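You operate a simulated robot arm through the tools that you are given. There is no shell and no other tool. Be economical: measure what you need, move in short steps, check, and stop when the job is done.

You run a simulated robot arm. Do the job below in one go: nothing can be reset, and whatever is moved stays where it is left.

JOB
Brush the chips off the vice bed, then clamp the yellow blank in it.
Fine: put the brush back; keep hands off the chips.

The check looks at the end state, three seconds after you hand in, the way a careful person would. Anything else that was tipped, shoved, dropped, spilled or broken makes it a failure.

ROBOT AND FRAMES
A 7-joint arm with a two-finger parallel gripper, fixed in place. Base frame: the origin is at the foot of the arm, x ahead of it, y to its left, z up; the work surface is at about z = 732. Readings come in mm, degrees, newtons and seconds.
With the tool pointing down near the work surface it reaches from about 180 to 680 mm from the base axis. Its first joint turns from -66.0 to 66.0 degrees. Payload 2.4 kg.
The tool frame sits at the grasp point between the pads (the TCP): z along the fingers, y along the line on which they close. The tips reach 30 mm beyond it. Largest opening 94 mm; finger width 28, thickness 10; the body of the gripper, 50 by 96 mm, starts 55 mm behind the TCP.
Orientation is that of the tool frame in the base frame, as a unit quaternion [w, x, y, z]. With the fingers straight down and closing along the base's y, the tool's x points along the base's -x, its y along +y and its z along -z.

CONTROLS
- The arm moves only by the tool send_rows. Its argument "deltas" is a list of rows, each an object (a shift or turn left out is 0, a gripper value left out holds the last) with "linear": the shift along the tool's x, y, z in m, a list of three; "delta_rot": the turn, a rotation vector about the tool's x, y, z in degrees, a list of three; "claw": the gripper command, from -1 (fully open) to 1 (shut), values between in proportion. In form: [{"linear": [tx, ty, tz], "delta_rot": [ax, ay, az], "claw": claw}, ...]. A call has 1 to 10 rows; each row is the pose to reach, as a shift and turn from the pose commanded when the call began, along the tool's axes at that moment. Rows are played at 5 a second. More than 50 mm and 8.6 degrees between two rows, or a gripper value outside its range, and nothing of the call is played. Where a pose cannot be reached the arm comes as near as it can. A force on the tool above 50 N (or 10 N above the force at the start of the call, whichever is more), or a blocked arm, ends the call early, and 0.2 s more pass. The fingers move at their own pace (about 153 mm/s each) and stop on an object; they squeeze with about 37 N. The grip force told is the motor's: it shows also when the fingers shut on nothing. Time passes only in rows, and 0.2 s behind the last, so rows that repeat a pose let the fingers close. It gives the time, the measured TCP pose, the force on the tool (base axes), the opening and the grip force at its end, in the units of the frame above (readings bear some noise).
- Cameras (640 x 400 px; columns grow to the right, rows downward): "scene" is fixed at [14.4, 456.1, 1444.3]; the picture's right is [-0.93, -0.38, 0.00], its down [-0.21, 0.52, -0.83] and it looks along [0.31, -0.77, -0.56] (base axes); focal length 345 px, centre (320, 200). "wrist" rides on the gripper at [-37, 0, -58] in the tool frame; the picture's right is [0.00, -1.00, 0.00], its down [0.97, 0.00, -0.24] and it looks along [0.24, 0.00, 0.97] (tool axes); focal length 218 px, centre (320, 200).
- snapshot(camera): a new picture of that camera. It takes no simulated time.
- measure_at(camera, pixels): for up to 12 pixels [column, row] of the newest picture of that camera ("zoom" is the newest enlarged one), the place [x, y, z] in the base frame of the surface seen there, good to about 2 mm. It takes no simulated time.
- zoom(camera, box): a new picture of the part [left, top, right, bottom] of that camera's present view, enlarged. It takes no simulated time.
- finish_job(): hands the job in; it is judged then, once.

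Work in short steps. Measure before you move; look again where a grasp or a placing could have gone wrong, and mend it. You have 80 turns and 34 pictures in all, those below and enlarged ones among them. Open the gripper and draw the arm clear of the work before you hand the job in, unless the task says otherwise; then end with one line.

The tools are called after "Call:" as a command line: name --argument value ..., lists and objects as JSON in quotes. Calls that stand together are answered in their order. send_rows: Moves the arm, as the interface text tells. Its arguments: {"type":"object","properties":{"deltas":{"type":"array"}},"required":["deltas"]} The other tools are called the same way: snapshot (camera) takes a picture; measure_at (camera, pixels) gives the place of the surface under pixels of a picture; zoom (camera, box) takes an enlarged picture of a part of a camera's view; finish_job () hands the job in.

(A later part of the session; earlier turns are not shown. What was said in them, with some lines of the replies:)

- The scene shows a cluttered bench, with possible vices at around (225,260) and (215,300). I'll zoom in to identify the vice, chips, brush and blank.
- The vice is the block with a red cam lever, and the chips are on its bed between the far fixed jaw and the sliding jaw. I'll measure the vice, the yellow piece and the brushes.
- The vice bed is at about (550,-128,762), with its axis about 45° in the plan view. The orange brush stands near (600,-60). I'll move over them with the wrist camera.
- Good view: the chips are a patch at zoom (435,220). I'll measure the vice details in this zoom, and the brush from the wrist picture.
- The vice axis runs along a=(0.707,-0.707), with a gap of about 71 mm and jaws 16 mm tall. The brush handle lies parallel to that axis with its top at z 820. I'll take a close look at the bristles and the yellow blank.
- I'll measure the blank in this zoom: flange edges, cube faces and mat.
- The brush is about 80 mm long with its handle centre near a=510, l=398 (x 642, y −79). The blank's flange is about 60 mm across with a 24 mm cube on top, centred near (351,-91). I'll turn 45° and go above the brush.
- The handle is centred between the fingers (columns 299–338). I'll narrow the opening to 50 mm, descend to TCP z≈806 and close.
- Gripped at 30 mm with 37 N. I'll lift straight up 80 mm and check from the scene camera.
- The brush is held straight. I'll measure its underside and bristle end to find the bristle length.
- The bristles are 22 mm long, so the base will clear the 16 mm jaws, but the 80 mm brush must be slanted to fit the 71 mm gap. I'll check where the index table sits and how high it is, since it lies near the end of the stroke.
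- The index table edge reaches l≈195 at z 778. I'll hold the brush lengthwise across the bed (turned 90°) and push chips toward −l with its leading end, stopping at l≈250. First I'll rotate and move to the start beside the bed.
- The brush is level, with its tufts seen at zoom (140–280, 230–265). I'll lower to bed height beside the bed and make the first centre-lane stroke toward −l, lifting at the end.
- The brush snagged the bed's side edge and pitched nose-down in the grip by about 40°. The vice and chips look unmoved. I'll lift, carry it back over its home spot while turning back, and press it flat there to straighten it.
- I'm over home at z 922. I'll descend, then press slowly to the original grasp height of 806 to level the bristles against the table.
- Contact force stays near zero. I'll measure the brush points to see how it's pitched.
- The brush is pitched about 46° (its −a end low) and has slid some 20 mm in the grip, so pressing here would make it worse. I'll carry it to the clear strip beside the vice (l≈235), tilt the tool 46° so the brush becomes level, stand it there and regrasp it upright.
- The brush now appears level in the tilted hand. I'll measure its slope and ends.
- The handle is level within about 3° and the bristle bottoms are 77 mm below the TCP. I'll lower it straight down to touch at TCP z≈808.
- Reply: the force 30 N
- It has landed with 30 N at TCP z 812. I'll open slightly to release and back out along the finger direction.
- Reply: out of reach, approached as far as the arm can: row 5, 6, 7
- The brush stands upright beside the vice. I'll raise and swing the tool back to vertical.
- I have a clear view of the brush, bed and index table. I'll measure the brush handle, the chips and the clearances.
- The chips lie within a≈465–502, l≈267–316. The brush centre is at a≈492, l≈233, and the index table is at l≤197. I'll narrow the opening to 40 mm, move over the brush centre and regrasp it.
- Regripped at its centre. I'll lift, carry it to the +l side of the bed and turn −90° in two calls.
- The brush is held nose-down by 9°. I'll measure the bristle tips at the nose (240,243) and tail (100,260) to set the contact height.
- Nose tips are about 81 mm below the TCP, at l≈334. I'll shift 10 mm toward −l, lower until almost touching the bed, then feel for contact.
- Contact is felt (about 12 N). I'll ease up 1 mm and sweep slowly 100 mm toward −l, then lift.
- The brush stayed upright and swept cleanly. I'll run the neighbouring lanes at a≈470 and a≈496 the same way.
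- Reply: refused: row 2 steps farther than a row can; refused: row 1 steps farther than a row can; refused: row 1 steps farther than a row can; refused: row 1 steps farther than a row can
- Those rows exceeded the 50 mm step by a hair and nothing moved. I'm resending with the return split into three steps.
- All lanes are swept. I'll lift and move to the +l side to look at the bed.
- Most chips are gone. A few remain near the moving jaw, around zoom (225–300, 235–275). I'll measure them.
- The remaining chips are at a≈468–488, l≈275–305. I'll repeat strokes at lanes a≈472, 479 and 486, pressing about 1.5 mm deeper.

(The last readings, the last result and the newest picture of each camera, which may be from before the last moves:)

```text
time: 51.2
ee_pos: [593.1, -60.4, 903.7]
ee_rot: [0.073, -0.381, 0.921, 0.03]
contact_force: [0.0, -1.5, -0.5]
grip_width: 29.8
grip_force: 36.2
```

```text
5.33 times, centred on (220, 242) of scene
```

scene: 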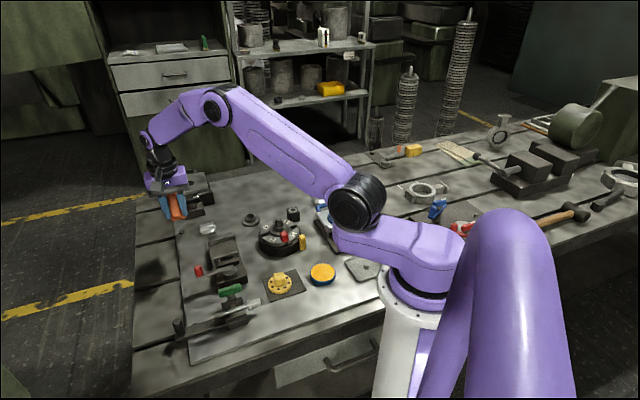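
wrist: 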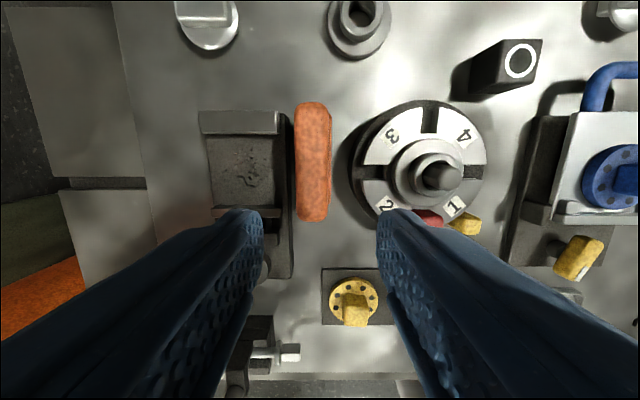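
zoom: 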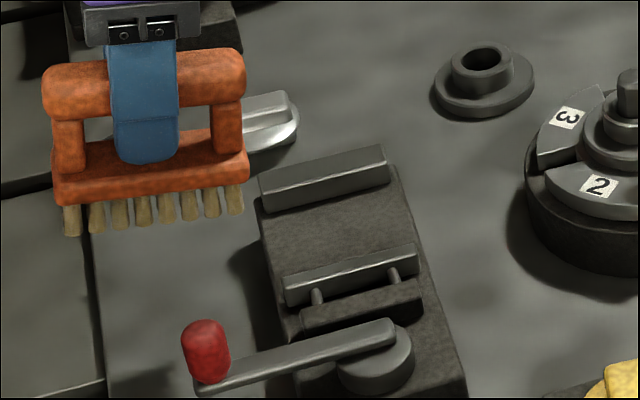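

The bed is clean. Now the brush goes home: I'll level the tool, turn back +90° and move above the original place (642,-79).

Call:
send_rows --deltas '[{"linear": [-0.0023, 0, -0.0148], "delta_rot": [0, 4.5, 0]}, {"linear": [-0.0047, 0, -0.0296], "delta_rot": [0, 9, 0]}, {"linear": [-0.0047, 0, -0.0296], "delta_rot": [0, 9, 0]}]'

Call:
send_rows --deltas '[{"linear": [-0.002, -0.005, 0], "delta_rot": [0, 0, 8.5]}, {"linear": [-0.004, -0.01, 0], "delta_rot": [0, 0, 17]}, {"linear": [-0.006, -0.015, 0], "delta_rot": [0, 0, 25.5]}, {"linear": [-0.008, -0.02, 0], "delta_rot": [0, 0, 34]}, {"linear": [-0.011, -0.025, 0], "delta_rot": [0, 0, 42.5]}, {"linear": [-0.013, -0.03, 0], "delta_rot": [0, 0, 51]}, {"linear": [-0.015, -0.035, 0], "delta_rot": [0, 0, 59.5]}, {"linear": [-0.017, -0.04, 0], "delta_rot": [0, 0, 68]}, {"linear": [-0.019, -0.045, 0], "delta_rot": [0, 0, 76.5]}, {"linear": [-0.0215, -0.048, 0], "delta_rot": [0, 0, 85]}]'

Call:
send_rows --deltas '[{"delta_rot": [0, 0, 5]}, {"delta_rot": [0, 0, 5]}, {"delta_rot": [0, 0, 5]}]'

```text
time: 52.0
ee_pos: [593.0, -62.2, 933.4]
ee_rot: [-0.001, -0.383, 0.924, -0.001]
contact_force: [-0.1, -0.2, -2.0]
grip_width: 30.2
grip_force: 37.1
```

```text
time: 54.2
ee_pos: [642.7, -82.5, 932.2]
ee_rot: [0.0, 0.343, 0.939, 0.0]
contact_force: [0.9, 0.0, -1.7]
grip_width: 29.7
grip_force: 37.0
```

```text
time: 55.0
ee_pos: [643.5, -83.8, 933.4]
ee_rot: [0.0, 0.383, 0.924, -0.001]
contact_force: [-1.1, -0.6, -1.7]
grip_width: 29.9
grip_force: 37.2
```

I'm at (643.5,-83.8). I'll correct 4 mm and lower to the landing height of about 809.

Call:
send_rows --deltas '[{"linear": [0.004, 0.002, 0.04]}, {"linear": [0.004, 0.002, 0.08]}, {"linear": [0.004, 0.002, 0.11]}, {"linear": [0.004, 0.002, 0.118]}, {"linear": [0.004, 0.002, 0.122]}, {"linear": [0.004, 0.002, 0.1245]}, {"linear": [0.004, 0.002, 0.1245]}]'

```text
time: 56.6
ee_pos: [642.9, -78.0, 808.9]
ee_rot: [0.0, 0.382, 0.924, 0.0]
contact_force: [0.3, -0.4, -2.3]
grip_width: 30.0
grip_force: 36.6
```

Not yet touching (force −2.3). I'll lower gently another 2 mm.

Call:
send_rows --deltas '[{"linear": [0, 0, 0.001]}, {"linear": [0, 0, 0.002]}, {"linear": [0, 0, 0.002]}]'

```text
time: 57.4
ee_pos: [642.4, -78.6, 808.0]
ee_rot: [0.002, 0.384, 0.923, 0.0]
contact_force: [-7.2, 0.5, 21.1]
grip_width: 29.9
grip_force: 37.3
```

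It's touching at 21 N. I'll release to a 50 mm opening and rise straight up.

Call:
send_rows --deltas '[{"linear": [0, 0, -0.001], "claw": 0.2}, {"linear": [0, 0, -0.001], "claw": -0.06}, {"linear": [0, 0, -0.001], "claw": -0.06}, {"linear": [0, 0, -0.03]}, {"linear": [0, 0, -0.07]}, {"linear": [0, 0, -0.11]}, {"linear": [0, 0, -0.15]}]'

Call:
snapshot --camera "wrist"

```text
time: 59.0
ee_pos: [643.6, -77.2, 955.4]
ee_rot: [-0.001, 0.383, 0.924, 0.0]
contact_force: [-0.4, 0.1, -0.1]
grip_width: 49.5
grip_force: 0.0
```

```text
4 pictures are left
```

wrist: 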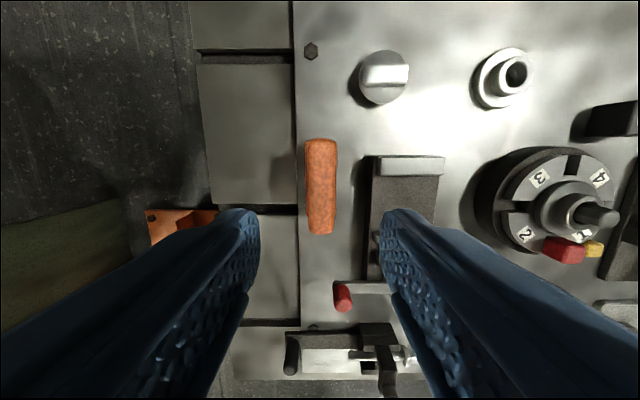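

The brush is back standing at its place. Next is the blank: cube centre at about a=315, l=184 (353,-92.5), with faces aligned to my fingers. I'm moving above it.

Call:
send_rows --deltas '[{"linear": [0.028, -0.031, 0]}, {"linear": [0.056, -0.062, 0]}, {"linear": [0.084, -0.093, 0]}, {"linear": [0.112, -0.124, 0]}, {"linear": [0.14, -0.155, 0]}, {"linear": [0.168, -0.186, 0]}, {"linear": [0.195, -0.2165, 0.03]}, {"linear": [0.195, -0.2165, 0.06]}, {"linear": [0.195, -0.2165, 0.06]}]'

Call:
snapshot --camera "wrist"

```text
refused: row 7 steps farther than a row can; nothing moved
```

```text
3 pictures are left
```

wrist: 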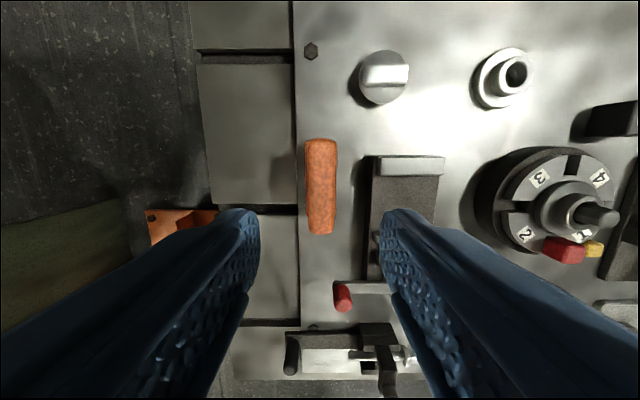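

Row 7 was too long a step and a picture was wasted. I'm resending it with the descent separated and no picture.

Call:
send_rows --deltas '[{"linear": [0.028, -0.031, 0]}, {"linear": [0.056, -0.062, 0]}, {"linear": [0.084, -0.093, 0]}, {"linear": [0.112, -0.124, 0]}, {"linear": [0.14, -0.155, 0]}, {"linear": [0.168, -0.186, 0]}, {"linear": [0.195, -0.2165, 0]}, {"linear": [0.195, -0.2165, 0.04]}, {"linear": [0.195, -0.2165, 0.08]}, {"linear": [0.195, -0.2165, 0.08]}]'

```text
time: 61.2
ee_pos: [350.1, -91.9, 878.5]
ee_rot: [0.0, 0.383, 0.924, 0.0]
contact_force: [0.7, 0.3, -0.4]
grip_width: 49.7
grip_force: 0.0
```

I'm at (350,-92), 2.5 mm off. I'll correct, descend to TCP z 779 (tips just above the flange) and close on the cube.

Call:
send_rows --deltas '[{"linear": [-0.0025, 0.0014, 0.04]}, {"linear": [-0.0025, 0.0014, 0.075]}, {"linear": [-0.0025, 0.0014, 0.092]}, {"linear": [-0.0025, 0.0014, 0.099]}, {"linear": [-0.0025, 0.0014, 0.099]}, {"linear": [-0.0025, 0.0014, 0.099], "claw": 1}, {"linear": [-0.0025, 0.0014, 0.099], "claw": 1}, {"linear": [-0.0025, 0.0014, 0.099], "claw": 1}]'

```text
time: 63.0
ee_pos: [352.7, -93.5, 777.9]
ee_rot: [0.0, 0.383, 0.924, 0.0]
contact_force: [0.2, -0.1, -0.5]
grip_width: 27.3
grip_force: 36.6
```

Gripped the cube at 27 mm. I'll lift 110 mm, then carry it to above the bed centre (a≈483, l≈300).

Call:
send_rows --deltas '[{"linear": [0, 0, -0.03]}, {"linear": [0, 0, -0.07]}, {"linear": [0, 0, -0.11]}, {"linear": [-0.0335, 0.0233, -0.11]}, {"linear": [-0.067, 0.0467, -0.11]}, {"linear": [-0.1005, 0.07, -0.11]}, {"linear": [-0.134, 0.0934, -0.11]}, {"linear": [-0.1675, 0.1167, -0.11]}, {"linear": [-0.1675, 0.1167, -0.11]}]'

Call:
zoom --camera "scene" --box '[180, 190, 280, 280]'

```text
time: 65.0
ee_pos: [556.0, -131.3, 887.7]
ee_rot: [-0.001, 0.383, 0.924, 0.0]
contact_force: [-0.3, 0.2, -4.2]
grip_width: 27.7
grip_force: 37.0
```

```text
4.44 times, centred on (230, 235) of scene
```

zoom: 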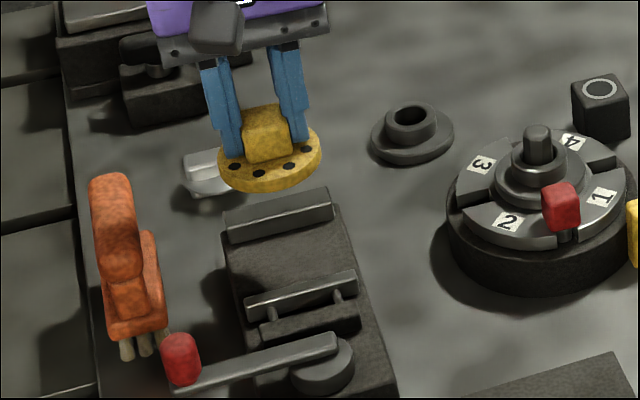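

The blank hangs level. I'll measure the flange extents against the jaw faces.

Call:
measure_at --camera "zoom" --pixels '[[220, 170], [320, 155], [258, 185], [258, 190], [290, 180], [240, 183], [230, 243], [332, 218], [245, 297], [352, 273], [255, 318], [335, 345]]'

```text
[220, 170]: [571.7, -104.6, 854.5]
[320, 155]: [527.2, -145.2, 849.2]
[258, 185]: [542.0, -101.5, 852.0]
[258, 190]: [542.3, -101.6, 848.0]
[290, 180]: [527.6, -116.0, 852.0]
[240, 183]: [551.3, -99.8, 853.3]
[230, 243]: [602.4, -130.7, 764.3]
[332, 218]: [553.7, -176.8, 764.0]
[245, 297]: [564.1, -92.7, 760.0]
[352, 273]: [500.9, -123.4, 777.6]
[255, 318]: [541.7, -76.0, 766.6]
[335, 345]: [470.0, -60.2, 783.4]
```

The flange is centred at a≈485, l≈300, and the fixed jaw face is at a≈517. I'll shift 3.5 mm back and lower onto the bed.

Call:
send_rows --deltas '[{"linear": [0.0035, 0, 0.03]}, {"linear": [0.0035, 0, 0.06]}, {"linear": [0.0035, 0, 0.075]}, {"linear": [0.0035, 0, 0.08]}, {"linear": [0.0035, 0, 0.0825]}, {"linear": [0.0035, 0, 0.0825]}]'

```text
time: 66.4
ee_pos: [551.3, -127.1, 805.9]
ee_rot: [0.0, 0.382, 0.924, 0.0]
contact_force: [0.3, -0.4, -3.7]
grip_width: 27.7
grip_force: 37.1
```

No contact yet (−3.7 N). I'll lower another 2 mm.

Call:
send_rows --deltas '[{"linear": [0, 0, 0.001]}, {"linear": [0, 0, 0.002]}, {"linear": [0, 0, 0.002]}]'

```text
time: 67.2
ee_pos: [552.1, -127.8, 803.7]
ee_rot: [0.0, 0.382, 0.924, 0.001]
contact_force: [-1.9, -0.5, 0.3]
grip_width: 27.5
grip_force: 37.1
```

It's just touching. I'll go down another 0.7 mm, open and rise.

Call:
send_rows --deltas '[{"linear": [0, 0, 0.0007]}, {"linear": [0, 0, 0.0007], "claw": 0.2}, {"linear": [0, 0, 0.0007], "claw": 0.0}, {"linear": [0, 0, 0.0007], "claw": 0.0}, {"linear": [0, 0, -0.04]}, {"linear": [0, 0, -0.08]}, {"linear": [0, 0, -0.11]}, {"linear": [0.03, 0.02, -0.13]}, {"linear": [0.06, 0.04, -0.13]}, {"linear": [0.06, 0.04, -0.13]}]'

Call:
snapshot --camera "wrist"

```text
time: 69.4
ee_pos: [537.3, -57.2, 933.5]
ee_rot: [0.0, 0.382, 0.924, -0.001]
contact_force: [0.1, -0.2, 0.2]
grip_width: 46.9
grip_force: 0.1
```

```text
1 pictures are left
```

wrist: 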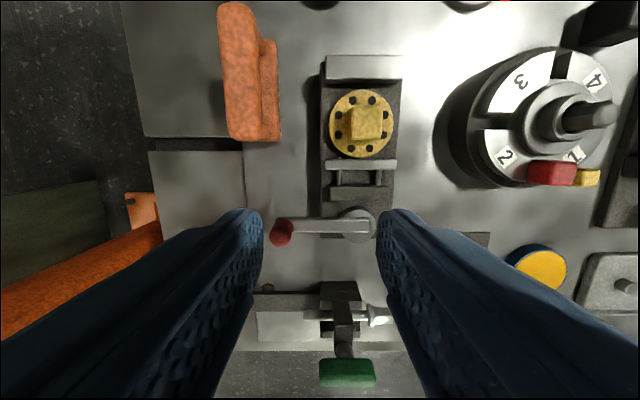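

The blank sits in the bed between the jaws, with the lever pointing +l (knob pixel (281,233), pivot (358,225)). I'll measure the lever geometry and surroundings.

Call:
measure_at --camera "wrist" --pixels '[[278, 230], [273, 232], [289, 232], [283, 243], [300, 226], [340, 226], [358, 225], [377, 222], [362, 118], [362, 158], [362, 163], [350, 345]]'

Call:
measure_at --camera "wrist" --pixels '[[347, 372], [340, 290], [375, 318], [262, 288], [280, 330], [334, 125], [394, 125], [362, 82], [362, 196], [330, 315]]'

```text
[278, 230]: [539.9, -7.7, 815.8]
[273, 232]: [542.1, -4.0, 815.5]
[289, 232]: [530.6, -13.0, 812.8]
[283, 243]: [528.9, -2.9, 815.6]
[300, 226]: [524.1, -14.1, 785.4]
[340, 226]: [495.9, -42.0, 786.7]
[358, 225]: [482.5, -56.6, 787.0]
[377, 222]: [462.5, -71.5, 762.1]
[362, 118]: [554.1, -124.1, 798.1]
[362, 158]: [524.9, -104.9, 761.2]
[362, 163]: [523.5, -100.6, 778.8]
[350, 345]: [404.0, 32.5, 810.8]
```

```text
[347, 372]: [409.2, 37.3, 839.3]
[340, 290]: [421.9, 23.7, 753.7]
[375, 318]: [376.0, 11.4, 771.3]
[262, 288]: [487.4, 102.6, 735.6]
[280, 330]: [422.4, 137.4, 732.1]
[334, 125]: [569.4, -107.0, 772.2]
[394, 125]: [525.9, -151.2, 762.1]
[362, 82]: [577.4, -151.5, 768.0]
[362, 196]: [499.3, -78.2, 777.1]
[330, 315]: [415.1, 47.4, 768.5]
```

The knob centre is about (535,-7) → a=383, l=373.5, with top z 816; the pivot is at a≈380, l≈296, so the radius is about 78. I'll turn the tool −90° so the fingers straddle the knob along the swing direction, moving above it.

Call:
send_rows --deltas '[{"linear": [0.004, 0.0035, 0], "delta_rot": [0, 0, -8.5]}, {"linear": [0.008, 0.007, 0], "delta_rot": [0, 0, -17]}, {"linear": [0.012, 0.0105, 0], "delta_rot": [0, 0, -25.5]}, {"linear": [0.016, 0.014, 0], "delta_rot": [0, 0, -34]}, {"linear": [0.02, 0.0175, 0], "delta_rot": [0, 0, -42.5]}, {"linear": [0.024, 0.021, 0], "delta_rot": [0, 0, -51]}, {"linear": [0.028, 0.0245, 0], "delta_rot": [0, 0, -59.5]}, {"linear": [0.032, 0.028, 0], "delta_rot": [0, 0, -68]}, {"linear": [0.037, 0.0315, 0], "delta_rot": [0, 0, -76.5]}, {"linear": [0.037, 0.034, 0], "delta_rot": [0, 0, -85]}]'

Call:
send_rows --deltas '[{"linear": [0, 0, 0.03], "delta_rot": [0, 0, -5]}, {"linear": [0, 0, 0.06], "delta_rot": [0, 0, -5]}, {"linear": [0, 0, 0.06], "delta_rot": [0, 0, -5]}]'

```text
time: 71.6
ee_pos: [536.5, -6.0, 931.7]
ee_rot: [-0.001, -0.345, 0.939, 0.0]
contact_force: [-0.1, -0.3, 0.2]
grip_width: 46.8
grip_force: 0.0
```

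```text
time: 72.4
ee_pos: [536.1, -5.4, 873.2]
ee_rot: [0.0, -0.383, 0.924, 0.0]
contact_force: [0.3, 0.7, 0.7]
grip_width: 47.0
grip_force: 0.1
```

I'm over the knob. I'll lower to TCP z≈821 (tips just above the lever arm) and close on the knob.

Call:
send_rows --deltas '[{"linear": [0.0015, 0, 0.03]}, {"linear": [0.0015, 0, 0.052]}, {"linear": [0.0015, 0, 0.052]}, {"linear": [0.0015, 0, 0.052], "claw": 1}, {"linear": [0.0015, 0, 0.052], "claw": 1}, {"linear": [0.0015, 0, 0.052], "claw": 1}]'

```text
time: 73.8
ee_pos: [533.1, -4.5, 819.1]
ee_rot: [-0.001, -0.384, 0.923, 0.001]
contact_force: [-12.6, 16.8, 3.6]
grip_width: 19.3
grip_force: 45.2
```

The knob is gripped (19 mm). The 20 N push along −a suggests the lever is stopped toward +a, so I'll try a 10° swing toward −a along the arc.

Call:
send_rows --deltas '[{"linear": [0, 0.003, 0]}, {"linear": [0.0003, 0.0098, 0], "delta_rot": [0, 0, -5]}, {"linear": [0.0012, 0.0165, 0], "delta_rot": [0, 0, -10]}, {"linear": [0.0012, 0.0165, 0], "delta_rot": [0, 0, -10]}]'

```text
time: 74.8
ee_pos: [523.0, 3.2, 819.9]
ee_rot: [0.001, -0.463, 0.887, -0.001]
contact_force: [10.1, 5.7, -26.4]
grip_width: 19.6
grip_force: 44.9
```

The lever follows freely toward −a. I'll continue the arc another 18°, easing 1 mm down.

Call:
send_rows --deltas '[{"linear": [0.0004, 0.0082, 0.001], "delta_rot": [0, 0, -6]}, {"linear": [0.0017, 0.0162, 0.0015], "delta_rot": [0, 0, -12]}, {"linear": [0.0038, 0.0241, 0.0015], "delta_rot": [0, 0, -18]}, {"linear": [0.0038, 0.0241, 0.0015], "delta_rot": [0, 0, -18]}]'

```text
time: 75.8
ee_pos: [502.5, 14.1, 820.3]
ee_rot: [0.001, -0.595, 0.804, 0.0]
contact_force: [5.7, 5.5, 2.7]
grip_width: 19.2
grip_force: 44.8
```

The lever is at about 27° with small forces. I'm continuing 24° more.

Call:
send_rows --deltas '[{"linear": [0.0008, 0.0109, 0], "delta_rot": [0, 0, -8]}, {"linear": [0.003, 0.0215, 0], "delta_rot": [0, 0, -16]}, {"linear": [0.0067, 0.0317, 0], "delta_rot": [0, 0, -24]}, {"linear": [0.0067, 0.0317, 0], "delta_rot": [0, 0, -24]}]'

```text
time: 76.8
ee_pos: [469.0, 15.7, 819.0]
ee_rot: [0.0, 0.749, -0.663, 0.0]
contact_force: [8.0, -2.6, 2.1]
grip_width: 19.1
grip_force: 45.3
```

At 52°, still free. I'm continuing 20° more, watching for clamping resistance.

Call:
send_rows --deltas '[{"linear": [0.0004, 0.0082, 0], "delta_rot": [0, 0, -6]}, {"linear": [0.0017, 0.0162, 0], "delta_rot": [0, 0, -12]}, {"linear": [0.0042, 0.0254, 0], "delta_rot": [0, 0, -19]}, {"linear": [0.0042, 0.0254, 0], "delta_rot": [0, 0, -19]}]'

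```text
time: 77.8
ee_pos: [444.4, 7.6, 821.1]
ee_rot: [0.0, 0.848, -0.53, 0.0]
contact_force: [10.9, -15.1, 3.7]
grip_width: 19.2
grip_force: 45.0
```

At 71°, mostly radial load and still little tangential resistance. I'm continuing 16° more, trimming the radius by 2 mm.

Call:
send_rows --deltas '[{"linear": [0.0024, 0.008, 0], "delta_rot": [0, 0, -6]}, {"linear": [0.003, 0.0133, 0], "delta_rot": [0, 0, -10]}, {"linear": [0.005, 0.021, 0], "delta_rot": [0, 0, -16]}, {"linear": [0.005, 0.021, 0], "delta_rot": [0, 0, -16]}]'

```text
time: 78.8
ee_pos: [427.7, -4.2, 819.5]
ee_rot: [0.0, 0.914, -0.406, 0.001]
contact_force: [9.6, -7.0, 17.4]
grip_width: 19.4
grip_force: 44.7
```

At 87°. I'll nudge another 12° to feel for the clamping stop.

Call:
send_rows --deltas '[{"linear": [0.0003, 0.0065, 0], "delta_rot": [0, 0, -5]}, {"linear": [0.0016, 0.0156, 0], "delta_rot": [0, 0, -12]}, {"linear": [0.0016, 0.0156, 0], "delta_rot": [0, 0, -12]}]'

```text
time: 79.4
ee_pos: [428.1, -5.2, 819.6]
ee_rot: [-0.007, 0.946, -0.325, 0.012]
contact_force: [7.3, 8.8, -14.4]
grip_width: 19.8
grip_force: 44.9
stopped in row 2: the force on the tool passed its limit (the readings are from after the stop); the commanded pose is now the measured one
```

A hard stop at about 88°: the lever is home. I'll release the knob and rise straight up.

Call:
send_rows --deltas '[{"linear": [0, 0, 0], "claw": 0.3}, {"linear": [0, 0, 0], "claw": 0.1}, {"linear": [0, 0, 0], "claw": 0.1}, {"linear": [0, 0, -0.03]}, {"linear": [0, 0, -0.07]}, {"linear": [0, 0, -0.115]}, {"linear": [0, 0, -0.16]}, {"linear": [0, 0, -0.2]}, {"linear": [0, 0, -0.2]}]'

```text
time: 81.4
ee_pos: [421.3, -6.3, 1020.0]
ee_rot: [-0.006, 0.945, -0.327, 0.01]
contact_force: [0.9, -0.4, 0.4]
grip_width: 42.3
grip_force: 0.1
```

I'm swinging the hand to the side, near the starting pose, to clear the view.

Call:
send_rows --deltas '[{"linear": [0.0167, 0.04, -0.01]}, {"linear": [0.0335, 0.08, -0.02]}, {"linear": [0.05, 0.12, -0.03]}, {"linear": [0.067, 0.161, -0.04]}, {"linear": [0.067, 0.161, -0.04]}]'

Call:
zoom --camera "scene" --box '[165, 205, 295, 290]'

```text
time: 82.6
ee_pos: [377.1, -173.4, 1058.7]
ee_rot: [-0.006, 0.945, -0.327, 0.01]
contact_force: [0.4, -1.3, 0.5]
grip_width: 42.4
grip_force: 0.0
```

```text
4.71 times, centred on (230, 248) of scene
```

zoom: 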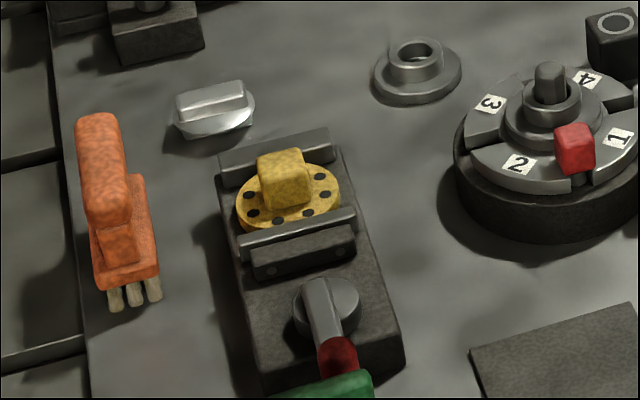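

The jaw has advanced against the blank and the lever is thrown; the brush stands at home. I'll check the jaw-to-blank gaps.

Call:
measure_at --camera "zoom" --pixels '[[240, 205], [337, 190], [335, 180], [245, 187], [265, 227], [255, 240], [350, 210], [300, 222], [232, 175], [325, 152], [270, 165], [320, 165]]'

```text
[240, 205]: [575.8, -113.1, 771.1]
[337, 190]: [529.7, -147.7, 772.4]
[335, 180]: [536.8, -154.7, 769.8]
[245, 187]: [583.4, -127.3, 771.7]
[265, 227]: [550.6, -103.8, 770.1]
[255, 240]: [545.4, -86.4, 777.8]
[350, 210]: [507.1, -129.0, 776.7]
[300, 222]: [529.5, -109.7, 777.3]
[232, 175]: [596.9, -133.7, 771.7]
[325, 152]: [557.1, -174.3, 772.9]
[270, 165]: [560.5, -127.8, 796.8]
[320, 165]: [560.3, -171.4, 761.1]
```

The flange now spans a≈456–517, filling the space between the moving and fixed jaws, so the blank is clamped. The bed is clear of chips, the brush is back and the arm is clear; I'm handing in.

Call:
finish_job

```text
The job is handed in.
```

The chips are brushed off the vice bed, the yellow blank is clamped between the jaws with the lever thrown to its stop, and the brush is standing back at its original spot. On the first stroke the brush caught the bed edge and tilted in the grip, so I stood it on the bench beside the vice and regripped it before finishing.
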